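You operate a simulated robot arm through the tools that you are given. There is no shell and no other tool. Be economical: measure what you need, move in short steps, check, and stop when the job is done.

Carry out the task below with a simulated robot arm. There is one attempt and no reset: what you move stays moved.

Task
Stand the yellow heat probe beside the red weight. It goes on the side that lies toward x +0.0, y -1.0 (a direction in the base frame), with about 3 cm between them.
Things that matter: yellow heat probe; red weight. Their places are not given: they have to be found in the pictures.

It is judged by the outcome, as a careful person would: the job done as asked, and still so three seconds after it is handed in. It fails if anything else is knocked over, pushed out of place, dropped, spilled or broken.

Robot
A 6-joint arm with a two-finger parallel gripper, fixed in place. Base frame: the origin is at the foot of the arm, x ahead of it, y to its left, z up; the work surface is at about z = 0.86. Readings come in m, degrees, newtons and seconds.
With the tool pointing down near the work surface it reaches from about 0.24 to 0.64 m from the base axis. Its first joint turns from -66.0 to 66.0 degrees. Payload 2.7 kg.
Tool frame: the origin (TCP) lies between the finger pads and is the grasp point; the fingertips stand 0.023 m ahead of it; z points along the fingers, y is the line along which they close. Largest opening 0.094 m; finger width 0.038, thickness 0.01; the body of the gripper, 0.054 by 0.096 m, starts 0.039 m behind the TCP.
Orientation is told as [roll, pitch, yaw] about the base's x, y, z axes, in that order, counted from this pose: with the fingers straight down and closing along the base's y, the tool's x points along the base's -x, its y along +y and its z along -z.

Tools
- The arm moves only by the tool jog_arm. Its argument "increments" is a list of rows, each a list of 2 entries, a list of its own where there are three numbers: the shift along the tool's x, y, z in units of 20 mm (1.0 is 20 mm), then the turn, a rotation vector about the tool's x, y, z in units of 5 degrees (1.0 is 5 degrees). In form: [[[dx, dy, dz], [ax, ay, az]], ...]. A call has 1 to 20 rows; each row shifts and turns the commanded pose from where the row before left it, along the tool's axes as they then stand. "jaw" is the finger opening in m, from 0 to 0.094, set as the call begins (left out, the last holds). A call with a number of a shift or a turn outside -1 to 1 is refused whole. A row lasts 0.2 s, in which the tool goes at most 0.05 m and 8.6 degrees; a call with a longer step from one row to the next is refused whole, and so is a gripper value outside its range. Where a pose cannot be reached the arm comes as near as it can. A force on the tool above 40 N (or 10 N above the force at the start of the call, whichever is more), or a blocked arm, ends the call early, and 0.2 s more pass. The fingers move at their own pace (about 0.045 m/s each) and stop on an object; they squeeze with about 29 N. The grip force told is the motor's: it shows also when the fingers shut on nothing. Time passes only in rows, and 0.2 s behind the last, so rows that do not move let the fingers close. It gives the time, the measured TCP pose, the force on the tool (base axes), the opening and the grip force at its end, in the units of the frame above (readings bear some noise), and new pictures: "views" is both (left out), scene, wrist or none.
- Cameras (640 x 400 px; columns grow to the right, rows downward): "scene" is fixed at [0.0665, -0.4197, 1.419]; the picture's right is [0.86, -0.51, 0.00], its down [-0.22, -0.37, -0.90] and it looks along [0.46, 0.78, -0.43] (base axes); focal length 317 px, centre (320, 200). "wrist" rides on the gripper at [-0.039, 0, -0.044] in the tool frame; the picture's right is [0.00, -1.00, 0.00], its down [0.97, 0.00, -0.24] and it looks along [0.24, 0.00, 0.97] (tool axes); focal length 218 px, centre (320, 200).
- locate(camera, pixels): for up to 12 pixels [column, row] of the newest picture of that camera ("zoom" is the newest enlarged one), the place [x, y, z] in the base frame of the surface seen there, good to about 0.003 m. It takes no simulated time.
- inspect(camera, box): a new picture of the part [left, top, right, bottom] of that camera's present view, enlarged. It takes no simulated time.
- job_done(): hands the job in; it is judged then, once.

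Keep the steps short. Do not move on a guess: measure, check each grasp and each placing, and mend mistakes. In all there are 60 turns and 120 pictures (those below and enlarged ones count). Leave the gripper open and the arm clear of the work at the hand-in unless told otherwise, and finish with a single line.

The tools are called after "Request:" as a command line: name --argument value ..., lists and objects as JSON in quotes. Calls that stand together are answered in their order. jog_arm: Moves the arm, as the interface text tells. Its arguments: {"type":"object","properties":{"increments":{"type":"array"},"jaw":{"type":"number"},"views":{"type":"string","enum":["both","scene","wrist","none"]}},"required":["increments"]} The other tools are called the same way: locate (camera, pixels) gives the place of the surface under pixels of a picture; inspect (camera, box) takes an enlarged picture of a part of a camera's view; job_done () hands the job in.

At the start:

```text
time_s: 0.0
ee_pos: [0.3181, 0.2225, 1.1302]
tool_rot: [0.1, -0.2, -0.1]
ft_force: [-0.5, 0.4, -0.1]
opening: 0.0942
finger_force: 0.1
```

scene: 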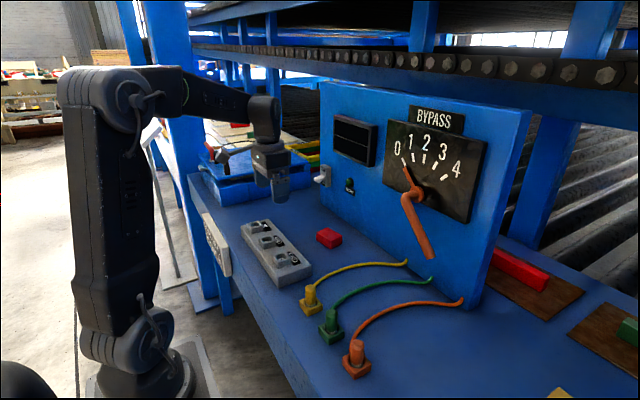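
wrist: 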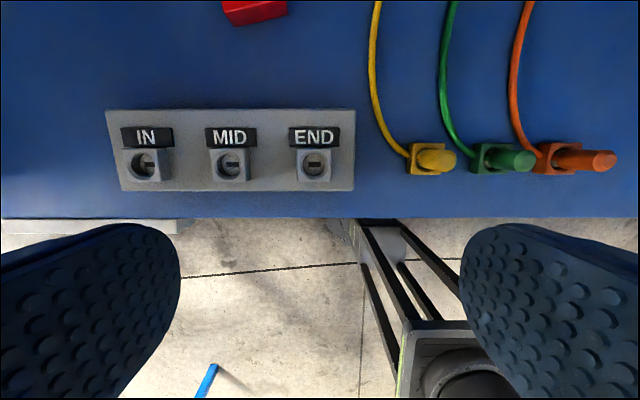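

I see a yellow plug-like item with a cable at scene (312,300) and a red block at (328,237). I'll enlarge both and measure them.

Request:
inspect --camera "scene" --box '[230, 210, 480, 390]'

Request:
inspect --camera "wrist" --box '[200, 0, 640, 220]'

Request:
locate --camera "wrist" --pixels '[[228, 5], [285, 10], [232, 25], [285, 16], [412, 145], [412, 172], [438, 158], [455, 160], [400, 150], [375, 60], [378, 5], [490, 155]]'

Request:
locate --camera "scene" --pixels '[[328, 233], [318, 235], [330, 248], [341, 240], [311, 288], [311, 300], [307, 310], [318, 305], [350, 266], [405, 262], [518, 268], [558, 392]]'

```text
2.22 times, centred on (355, 300) of scene
```

zoom: 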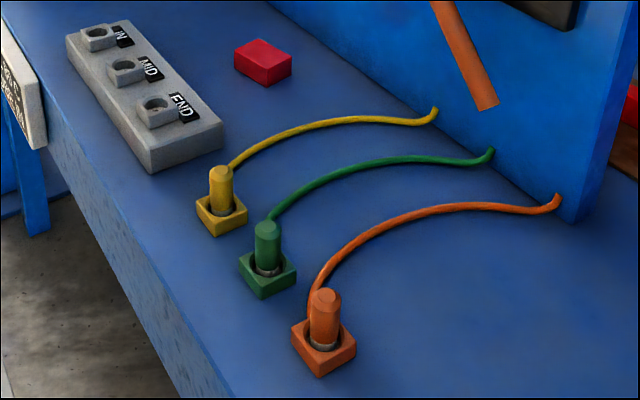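

```text
1.45 times, centred on (420, 110) of wrist
```

zoom: 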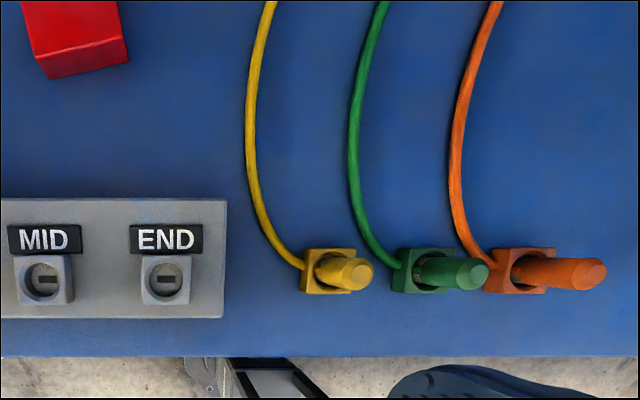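

```text
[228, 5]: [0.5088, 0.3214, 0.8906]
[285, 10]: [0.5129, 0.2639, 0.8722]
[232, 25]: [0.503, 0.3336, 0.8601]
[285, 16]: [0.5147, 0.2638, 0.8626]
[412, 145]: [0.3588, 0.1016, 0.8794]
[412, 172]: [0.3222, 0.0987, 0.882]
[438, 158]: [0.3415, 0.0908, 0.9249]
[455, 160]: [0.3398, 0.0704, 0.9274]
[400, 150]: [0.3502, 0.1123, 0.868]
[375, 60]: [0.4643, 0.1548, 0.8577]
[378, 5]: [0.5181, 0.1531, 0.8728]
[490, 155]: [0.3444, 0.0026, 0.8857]
```

```text
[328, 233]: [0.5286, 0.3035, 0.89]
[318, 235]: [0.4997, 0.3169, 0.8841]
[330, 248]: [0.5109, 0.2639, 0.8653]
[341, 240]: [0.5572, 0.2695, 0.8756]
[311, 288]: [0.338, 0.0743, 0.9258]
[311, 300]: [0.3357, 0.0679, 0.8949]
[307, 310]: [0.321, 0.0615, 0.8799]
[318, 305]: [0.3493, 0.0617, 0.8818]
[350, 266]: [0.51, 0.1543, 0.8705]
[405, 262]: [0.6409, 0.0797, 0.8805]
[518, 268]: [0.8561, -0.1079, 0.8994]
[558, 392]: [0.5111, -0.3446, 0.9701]
```

The yellow item may be a cylinder in a separate square base, so I'll look closer before deciding how to grasp it.

Request:
inspect --camera "scene" --box '[290, 270, 346, 330]'

Request:
inspect --camera "wrist" --box '[380, 130, 560, 190]'

```text
6.67 times, centred on (318, 300) of scene
```

zoom: 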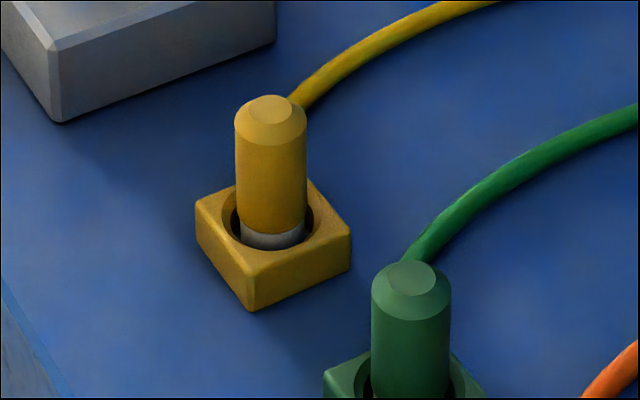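

```text
3.56 times, centred on (470, 160) of wrist
```

zoom: 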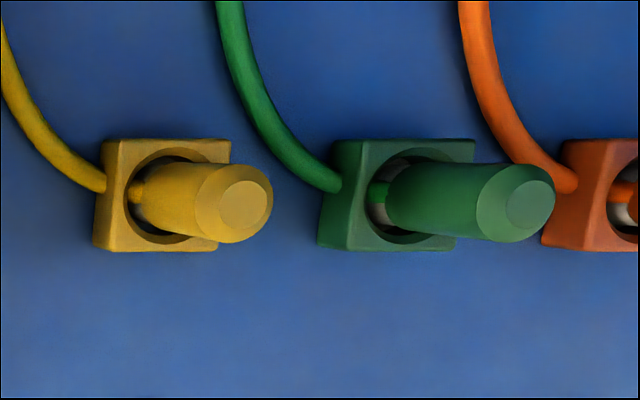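

The yellow probe is a cylinder with a metal base, sitting loosely in a square socket. Next I'll measure its sides, its cap and the socket, using the wrist zoom.

Request:
locate --camera "zoom" --pixels '[[242, 204], [225, 185], [262, 204], [242, 184], [242, 225], [180, 166], [165, 232], [105, 142], [228, 143], [112, 235], [515, 205], [138, 192]]'

Request:
inspect --camera "scene" --box '[290, 215, 370, 265]'

```text
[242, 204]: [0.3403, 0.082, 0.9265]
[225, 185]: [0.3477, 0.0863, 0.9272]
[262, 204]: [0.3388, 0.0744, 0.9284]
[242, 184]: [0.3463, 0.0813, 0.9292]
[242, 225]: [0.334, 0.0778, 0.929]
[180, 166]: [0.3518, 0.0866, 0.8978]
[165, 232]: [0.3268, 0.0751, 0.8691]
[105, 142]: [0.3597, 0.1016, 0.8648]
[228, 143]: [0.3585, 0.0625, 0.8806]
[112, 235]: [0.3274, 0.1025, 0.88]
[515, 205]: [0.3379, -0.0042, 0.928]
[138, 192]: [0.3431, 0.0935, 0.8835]
```

```text
8.00 times, centred on (330, 240) of scene
```

zoom: 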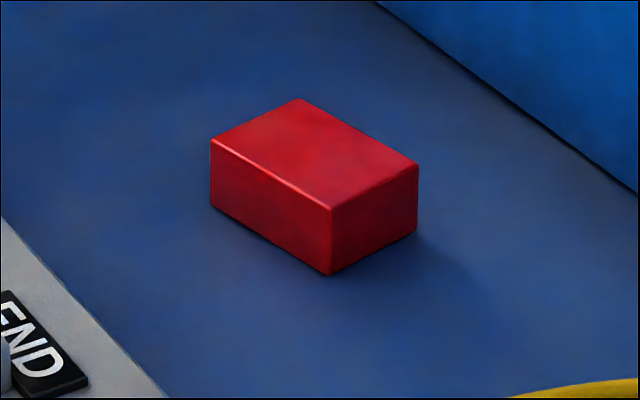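

The probe axis is at about (0.340, 0.079), its top at z≈0.928 and the socket top at 0.881. Next I'll measure the corners of the red block.

Request:
locate --camera "zoom" --pixels '[[299, 102], [215, 142], [330, 205], [412, 166], [330, 268], [335, 240], [412, 200], [375, 215], [212, 200], [410, 230], [300, 240], [480, 320]]'

```text
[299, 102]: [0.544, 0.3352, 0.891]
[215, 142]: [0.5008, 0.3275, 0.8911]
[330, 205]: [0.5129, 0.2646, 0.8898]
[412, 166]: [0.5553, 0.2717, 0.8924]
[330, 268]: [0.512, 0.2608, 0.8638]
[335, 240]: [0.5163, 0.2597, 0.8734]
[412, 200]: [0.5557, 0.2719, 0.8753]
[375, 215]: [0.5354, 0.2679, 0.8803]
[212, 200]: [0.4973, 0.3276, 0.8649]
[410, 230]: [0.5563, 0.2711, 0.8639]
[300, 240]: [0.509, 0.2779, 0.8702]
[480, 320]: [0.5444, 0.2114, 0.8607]
```

The block is centred near (0.528, 0.299), and its -y face is at y≈0.266 there, so the probe should stand near (0.528, 0.224). I'll turn the tool 90° so the fingers close along x, which clears the neighbours and the block.

Request:
jog_arm --increments '[[[0, 0, 0], [0, 0, 1]], [[0, 0, 0], [0, 0, 1]], [[0, 0, 0], [0, 0, 1]], [[0, 0, 0], [0, 0, 1]], [[0, 0, 0], [0, 0, 1]], [[0, 0, 0], [0, 0, 1]], [[0, 0, 0], [0, 0, 1]], [[0, 0, 0], [0, 0, 1]], [[0, 0, 0], [0, 0, 1]], [[0, 0, 0], [0, 0, 1]], [[0, 0, 0], [0, 0, 1]], [[0, 0, 0], [0, 0, 1]], [[0, 0, 0], [0, 0, 1]], [[0, 0, 0], [0, 0, 1]], [[0, 0, 0], [0, 0, 1]], [[0, 0, 0], [0, 0, 1]], [[0, 0, 0], [0, 0, 1]], [[0, 0, 0], [0, 0, 1]]]' --jaw 0.06 --views "none"

```text
time_s: 3.8
ee_pos: [0.3185, 0.2223, 1.1292]
tool_rot: [0.1, 0.1, -90.2]
ft_force: [-0.1, 0.6, -0.7]
opening: 0.0601
finger_force: 0.1
```

The tool is now at yaw -90, so tool x is base +y and tool y is base +x. I'll move to above (0.340, 0.079) and down to z≈0.99.

Request:
jog_arm --increments '[[[-1, 0.2, 0], [0, 0, 0]], [[-1, 0.2, 0], [0, 0, 0]], [[-1, 0.2, 0], [0, 0, 0]], [[-1, 0.2, 0], [0, 0, 0]], [[-1, 0.275, 0], [0, 0, 0]], [[-1, 0, 0], [0, 0, 0]], [[-1, 0, 0], [0, 0, 0]], [[-0.165, 0, 0], [0, 0, 0]], [[0, 0, 1], [0, 0, 0]], [[0, 0, 1], [0, 0, 0]], [[0, 0, 1], [0, 0, 0]], [[0, 0, 1], [0, 0, 0]], [[0, 0, 1], [0, 0, 0]], [[0, 0, 1], [0, 0, 0]], [[0, 0, 1], [0, 0, 0]], [[0, 0, 0], [0, 0, 0]]]'

```text
time_s: 7.2
ee_pos: [0.3387, 0.0791, 0.989]
tool_rot: [0.1, 0.0, -90.0]
ft_force: [0.6, 0.1, 0.2]
opening: 0.0598
finger_force: 0.1
```

scene: 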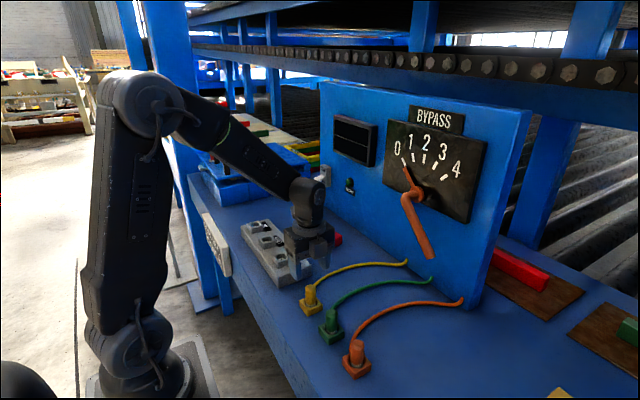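
wrist: 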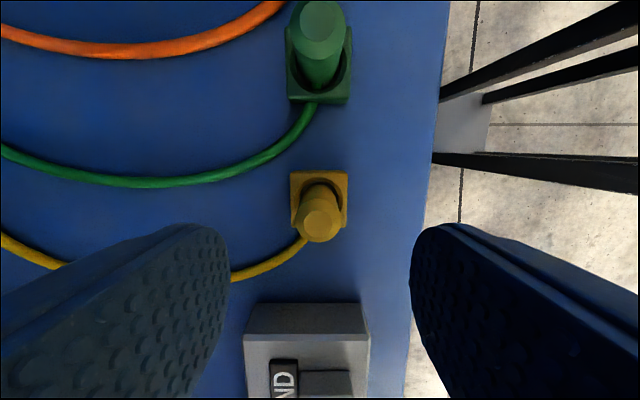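

The jaws are over the probe and centred in column. I'll re-measure the cap from this closer view.

Request:
locate --camera "wrist" --pixels '[[322, 224], [303, 222], [339, 222], [322, 238], [322, 208], [294, 215], [346, 215], [320, 174]]'

Request:
inspect --camera "wrist" --box '[270, 160, 370, 260]'

```text
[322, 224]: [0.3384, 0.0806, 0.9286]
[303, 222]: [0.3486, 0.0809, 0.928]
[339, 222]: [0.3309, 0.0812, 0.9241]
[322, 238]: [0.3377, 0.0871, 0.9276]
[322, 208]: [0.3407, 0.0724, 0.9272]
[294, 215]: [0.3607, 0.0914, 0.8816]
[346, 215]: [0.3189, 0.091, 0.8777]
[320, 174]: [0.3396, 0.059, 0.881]
```

```text
4.00 times, centred on (320, 210) of wrist
```

zoom: 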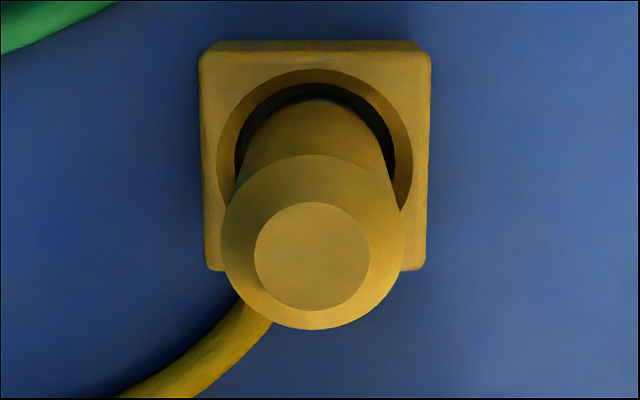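

The cap centre is at about (0.3395, 0.080) and the TCP is within 1 mm of it. I'll go straight down to z≈0.910, which keeps the tips about 6 mm above the socket.

Request:
jog_arm --increments '[[[0.02, 0.03, 1], [0, 0, 0]], [[0, 0, 1], [0, 0, 0]], [[0, 0, 1], [0, 0, 0]], [[0, 0, 0.95], [0, 0, 0]], [[0, 0, 0], [0, 0, 0]]]' --views "wrist"

```text
time_s: 8.4
ee_pos: [0.3404, 0.0793, 0.9097]
tool_rot: [0.1, 0.2, -90.1]
ft_force: [-0.4, -0.3, 0.8]
opening: 0.06
finger_force: 0.0
```

wrist: 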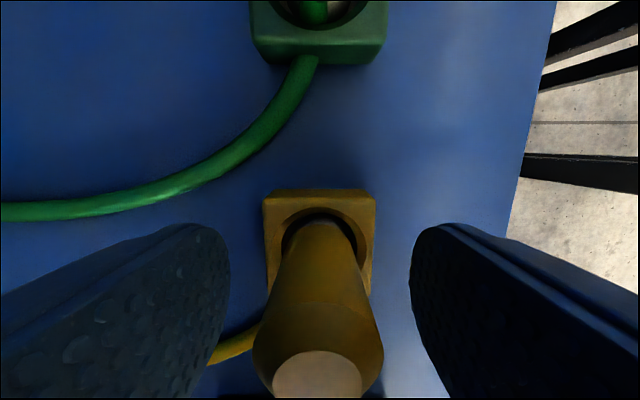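

The probe is between the fingers, so I'll close on it.

Request:
jog_arm --increments '[[[0, 0, 0], [0, 0, 0]], [[0, 0, 0], [0, 0, 0]], [[0, 0, 0], [0, 0, 0]], [[0, 0, 0], [0, 0, 0]], [[0, 0, 0], [0, 0, 0]]]' --jaw 0.01 --views "wrist"

```text
time_s: 9.6
ee_pos: [0.3396, 0.0807, 0.9103]
tool_rot: [0.1, 0.1, -90.1]
ft_force: [-0.2, -0.3, 0.4]
opening: 0.0236
finger_force: 29.1
```

wrist: 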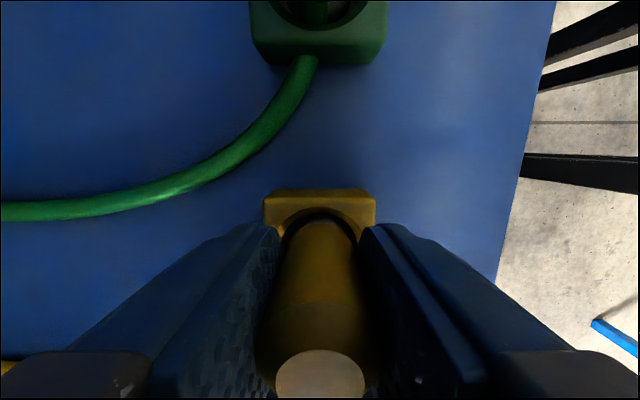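

It's gripped at 23.6 mm wide with 29 N. I'll lift slowly by 3 cm, watching the force and the cable.

Request:
jog_arm --increments '[[[0, 0, -0.3], [0, 0, 0]], [[0, 0, -0.4], [0, 0, 0]], [[0, 0, -0.4], [0, 0, 0]], [[0, 0, -0.4], [0, 0, 0]]]'

```text
time_s: 10.6
ee_pos: [0.3394, 0.08, 0.9412]
tool_rot: [-0.1, 0.2, -90.2]
ft_force: [0.4, -0.1, -1.0]
opening: 0.024
finger_force: 28.9
```

scene: 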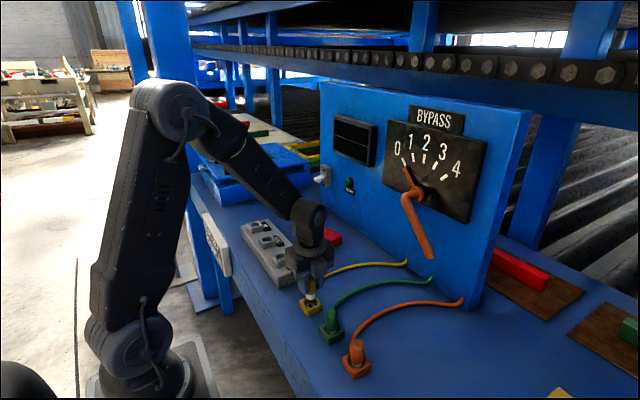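
wrist: 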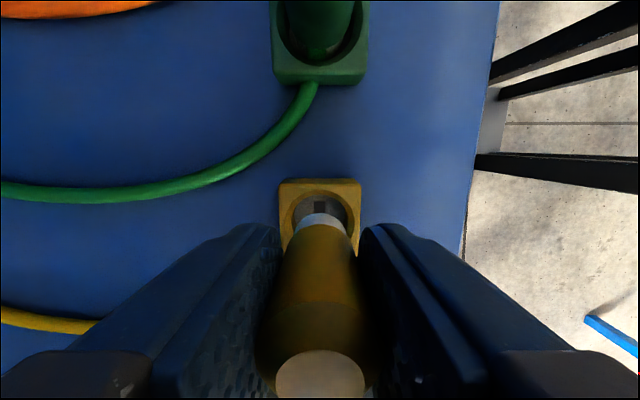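

The probe comes out freely and the socket stays put. I'll lift another 6 cm and look at its bottom end and the cable.

Request:
jog_arm --increments '[[[0, 0, -0.7], [0, 0, 0]], [[0, 0, -1], [0, 0, 0]], [[0, 0, -1], [0, 0, 0]], [[0, 0, -0.3], [0, 0, 0]], [[0, 0, 0], [0, 0, 0]]]'

Request:
inspect --camera "scene" --box '[270, 220, 370, 320]'

```text
time_s: 11.8
ee_pos: [0.3402, 0.0798, 1.0014]
tool_rot: [0.1, 0.1, -90.1]
ft_force: [-0.7, -0.3, -0.4]
opening: 0.0236
finger_force: 28.8
```

scene: 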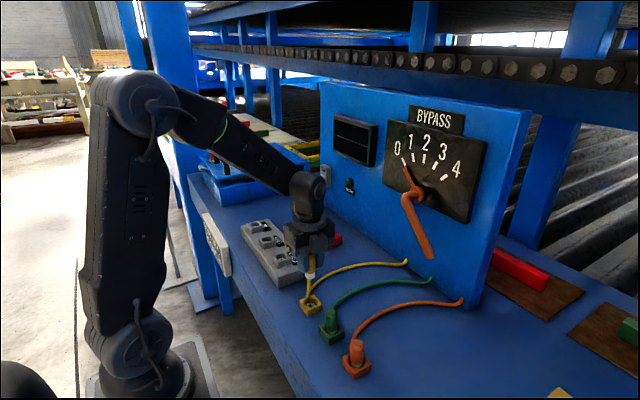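
wrist: 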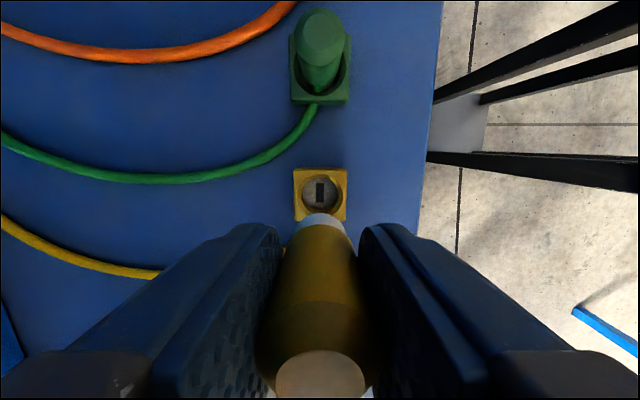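

```text
4.00 times, centred on (320, 270) of scene
```

zoom: 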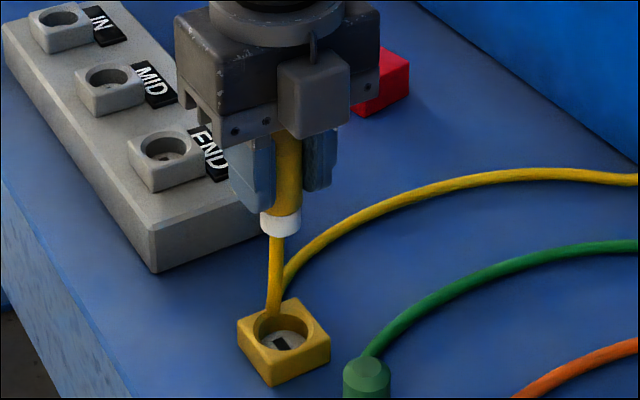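

The cable comes out with the probe and still pulls with almost no force. I'll measure the probe's lower end and see where the cable joins it.

Request:
locate --camera "zoom" --pixels '[[281, 200], [281, 215], [281, 232], [263, 222], [299, 222], [278, 250], [272, 290], [288, 290], [300, 262], [283, 340], [560, 172], [262, 305]]'

Request:
inspect --camera "scene" --box '[290, 250, 340, 315]'

```text
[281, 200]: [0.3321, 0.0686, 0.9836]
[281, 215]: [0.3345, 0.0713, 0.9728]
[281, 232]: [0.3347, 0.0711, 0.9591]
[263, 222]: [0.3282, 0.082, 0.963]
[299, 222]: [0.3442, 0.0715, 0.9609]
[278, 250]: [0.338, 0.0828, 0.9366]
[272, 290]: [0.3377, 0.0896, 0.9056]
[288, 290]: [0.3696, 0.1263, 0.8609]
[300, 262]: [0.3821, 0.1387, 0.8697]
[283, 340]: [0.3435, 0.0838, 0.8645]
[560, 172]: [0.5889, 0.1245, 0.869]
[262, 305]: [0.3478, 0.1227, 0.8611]
```

```text
6.15 times, centred on (315, 282) of scene
```

zoom: 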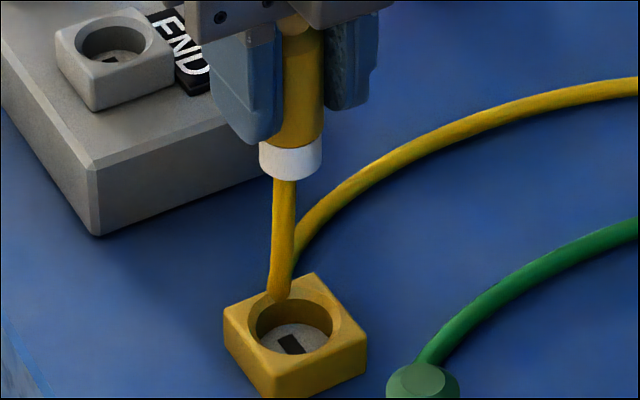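

The probe's bottom is about 45 mm below the TCP, so it stands with the TCP at z≈0.905. I'll go halfway to the target at this height and check the cable.

Request:
jog_arm --increments '[[[0.36, 0.47, 0], [0, 0, 0]], [[0.72, 0.94, 0], [0, 0, 0]], [[0.72, 0.94, 0], [0, 0, 0]], [[0.72, 0.94, 0], [0, 0, 0]], [[0.72, 0.94, 0], [0, 0, 0]], [[0.36, 0.47, 0], [0, 0, 0]]]'

Request:
inspect --camera "scene" --box '[270, 200, 430, 320]'

```text
time_s: 13.2
ee_pos: [0.4344, 0.1518, 1.0012]
tool_rot: [0.1, 0.2, -90.1]
ft_force: [-0.2, 0.5, -0.5]
opening: 0.0238
finger_force: 28.7
```

scene: 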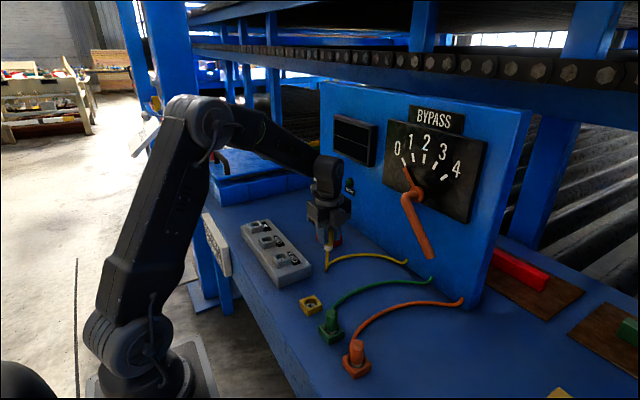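
wrist: 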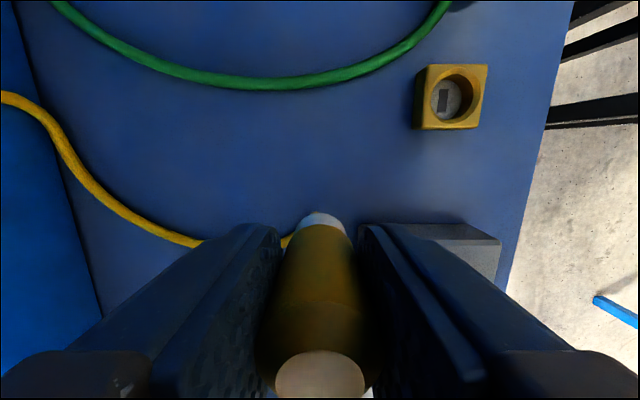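

```text
3.33 times, centred on (350, 260) of scene
```

zoom: 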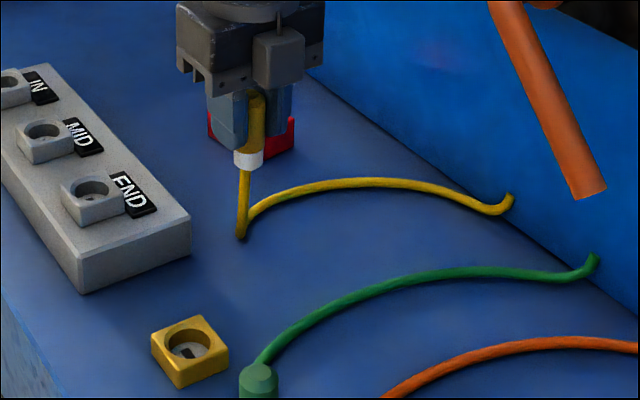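

The cable follows harmlessly. Before going the rest of the way, I'll check where the panel wall is near the target.

Request:
locate --camera "zoom" --pixels '[[400, 128], [360, 95], [330, 80], [400, 60], [440, 150]]'

```text
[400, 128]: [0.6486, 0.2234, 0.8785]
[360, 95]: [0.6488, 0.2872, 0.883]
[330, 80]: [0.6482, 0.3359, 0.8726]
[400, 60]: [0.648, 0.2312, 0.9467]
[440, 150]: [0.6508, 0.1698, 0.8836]
```

The wall is at x≈0.648, so the gripper clears it by about 7 cm. I'll continue to above (0.528, 0.224).

Request:
jog_arm --increments '[[[0.36, 0.47, 0], [0, 0, 0]], [[0.72, 0.94, 0], [0, 0, 0]], [[0.72, 0.94, 0], [0, 0, 0]], [[0.72, 0.94, 0], [0, 0, 0]], [[0.72, 0.94, 0], [0, 0, 0]], [[0.36, 0.45, 0], [0, 0, 0]], [[0, 0, 1], [0, 0, 0]], [[0, 0, 1], [0, 0, 0]], [[0, 0, 1], [0, 0, 0]], [[0, 0, 0], [0, 0, 0]]]'

Request:
inspect --camera "scene" --box '[290, 180, 410, 280]'

```text
time_s: 15.4
ee_pos: [0.5274, 0.2226, 0.9406]
tool_rot: [0.0, 0.1, -90.1]
ft_force: [-0.4, -0.6, 0.0]
opening: 0.0239
finger_force: 29.3
```

scene: 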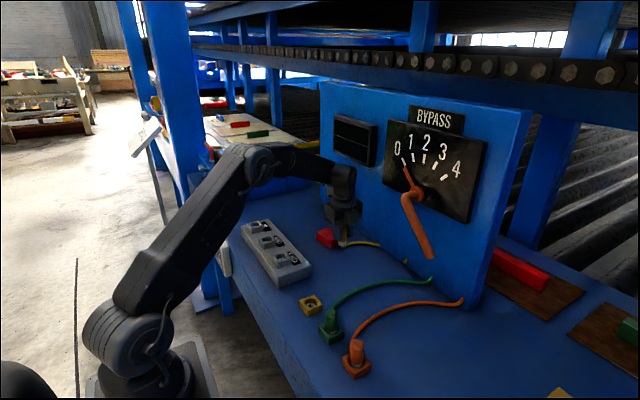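
wrist: 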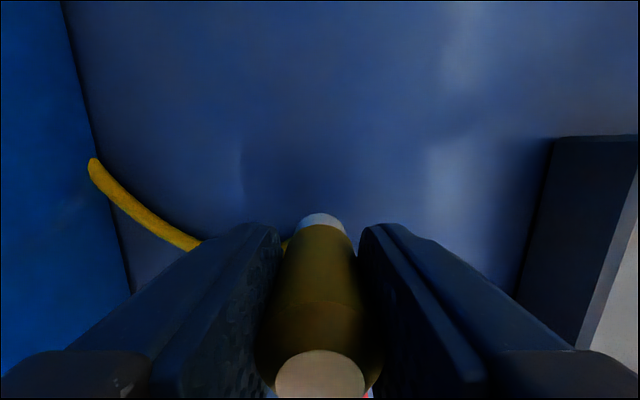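

```text
4.00 times, centred on (350, 230) of scene
```

zoom: 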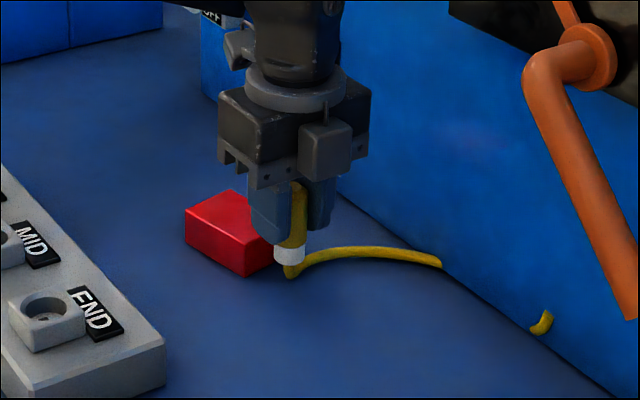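

The probe hangs beside the block, clear of it. I'll lower it to just above the surface, then take small steps, watching the force.

Request:
jog_arm --increments '[[[0, 0, 0.6], [0, 0, 0]], [[0, 0, 0.6], [0, 0, 0]], [[0, 0, 0.3], [0, 0, 0]], [[0, 0, 0.1], [0, 0, 0]], [[0, 0, 0], [0, 0, 0]]]' --views "none"

Request:
inspect --camera "scene" --box '[310, 215, 380, 265]'

```text
time_s: 16.6
ee_pos: [0.5274, 0.2237, 0.9091]
tool_rot: [0.2, 0.1, -90.1]
ft_force: [0.7, 0.0, -0.2]
opening: 0.0238
finger_force: 28.7
```

```text
8.00 times, centred on (345, 240) of scene
```

zoom: 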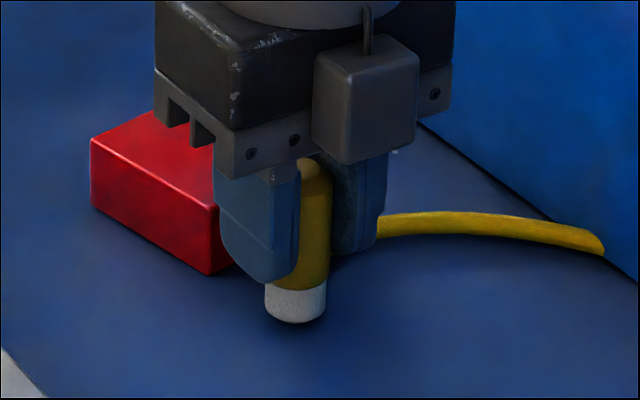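

No contact yet at z 0.909, so I'll lower in 1 mm steps.

Request:
jog_arm --increments '[[[0, 0, 0.05], [0, 0, 0]], [[0, 0, 0.05], [0, 0, 0]], [[0, 0, 0.05], [0, 0, 0]], [[0, 0, 0], [0, 0, 0]]]' --views "none"

```text
time_s: 17.6
ee_pos: [0.5289, 0.224, 0.9072]
tool_rot: [0.1, 0.0, -90.1]
ft_force: [-0.2, 0.3, 5.1]
opening: 0.0239
finger_force: 29.0
```

There's 5 N of upward force, so the probe stands on the surface. I'll open the jaws modestly to release it.

Request:
jog_arm --increments '[[[0, 0, 0], [0, 0, 0]], [[0, 0, 0], [0, 0, 0]], [[0, 0, 0], [0, 0, 0]], [[0, 0, 0], [0, 0, 0]]]' --jaw 0.055 --views "wrist"

Request:
inspect --camera "scene" --box '[310, 215, 380, 265]'

```text
time_s: 18.6
ee_pos: [0.5271, 0.2236, 0.9058]
tool_rot: [0.1, 0.2, -90.2]
ft_force: [-0.4, -0.5, -0.4]
opening: 0.0551
finger_force: 0.1
```

wrist: 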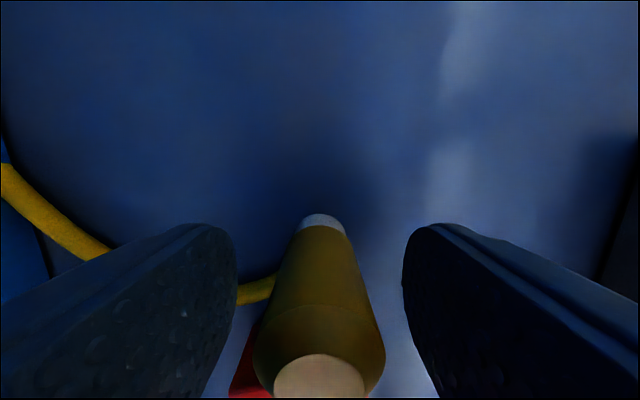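

```text
8.00 times, centred on (345, 240) of scene
```

zoom: 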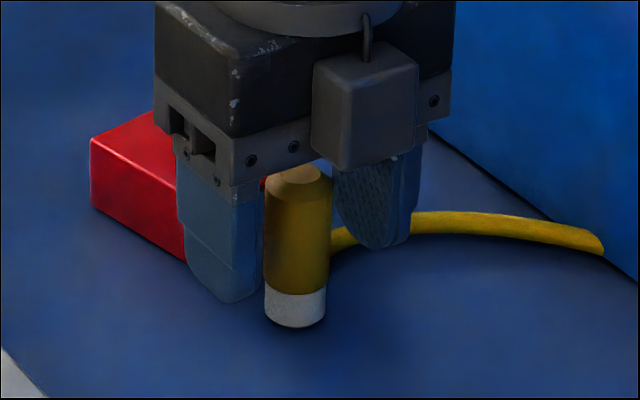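

The probe stands upright on its own. I'll raise the gripper straight up, clear of it, then move back toward -x.

Request:
jog_arm --increments '[[[0, 0, -0.5], [0, 0, 0]], [[0, 0, -1], [0, 0, 0]], [[0, 0, -1], [0, 0, 0]], [[0, 0, -1], [0, 0, 0]], [[0, 0, -1], [0, 0, 0]], [[0, 0, -1], [0, 0, 0]], [[0, 0, -1], [0, 0, 0]], [[0, -1, -0.5], [0, 0, 0]], [[0, -1, 0], [0, 0, 0]], [[0, -1, 0], [0, 0, 0]], [[0, -1, 0], [0, 0, 0]], [[0, -1, 0], [0, 0, 0]], [[0, -1, 0], [0, 0, 0]], [[0, 0, 0], [0, 0, 0]]]'

Request:
inspect --camera "scene" --box '[310, 215, 380, 265]'

```text
time_s: 21.6
ee_pos: [0.4064, 0.224, 1.0455]
tool_rot: [0.0, 0.1, -90.1]
ft_force: [0.4, 0.7, 0.2]
opening: 0.055
finger_force: 0.1
```

scene: 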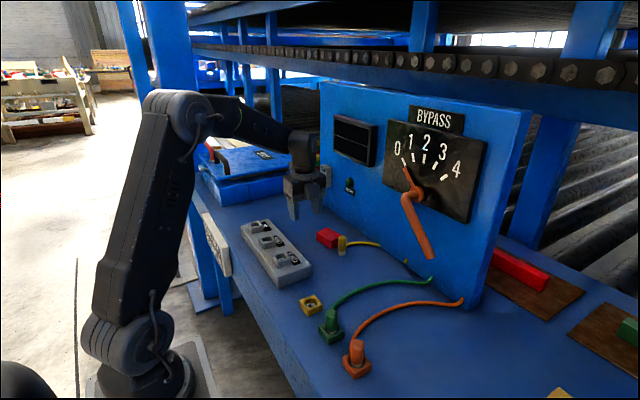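
wrist: 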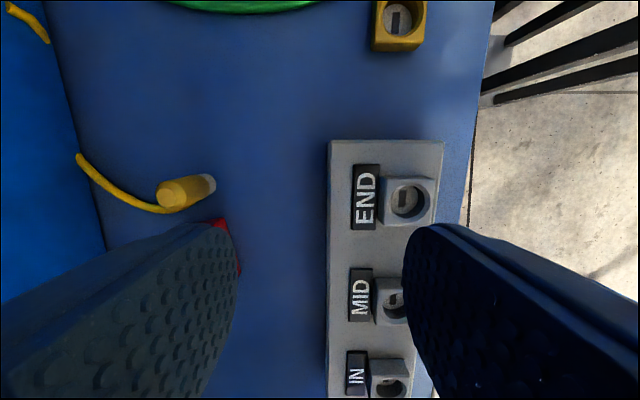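

```text
8.00 times, centred on (345, 240) of scene
```

zoom: 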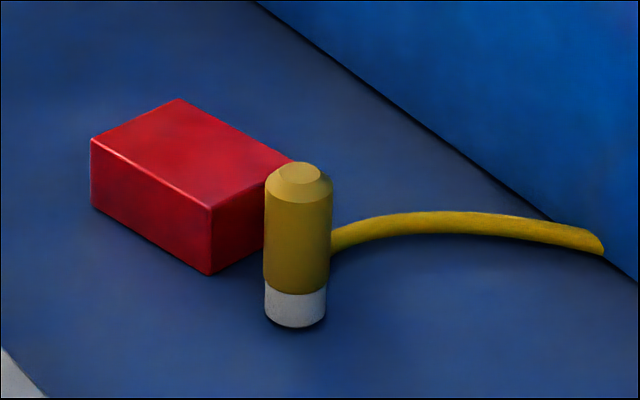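

The probe stands upright beside the block and nothing else has moved. I'll measure the gap and the block's position.

Request:
locate --camera "zoom" --pixels '[[300, 172], [296, 310], [270, 230], [326, 230], [210, 206], [210, 270], [95, 142], [180, 102], [255, 220]]'

```text
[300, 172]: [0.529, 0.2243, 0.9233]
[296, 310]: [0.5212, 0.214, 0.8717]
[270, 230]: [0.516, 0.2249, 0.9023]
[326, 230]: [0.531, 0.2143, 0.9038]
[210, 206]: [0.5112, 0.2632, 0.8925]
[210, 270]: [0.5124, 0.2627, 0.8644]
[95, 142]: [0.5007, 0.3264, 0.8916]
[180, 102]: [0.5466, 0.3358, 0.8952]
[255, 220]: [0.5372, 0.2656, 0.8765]
```

The probe's centre is at (0.528, 0.224), which leaves about 3 cm to the unmoved block's -y face. The arm is clear and the gripper open, so I'm handing in.

Request:
job_done

```text
The job is handed in.
```

The yellow heat probe stands upright about 3 cm from the red weight on its -y side, nothing else was moved, and the gripper is open and clear.
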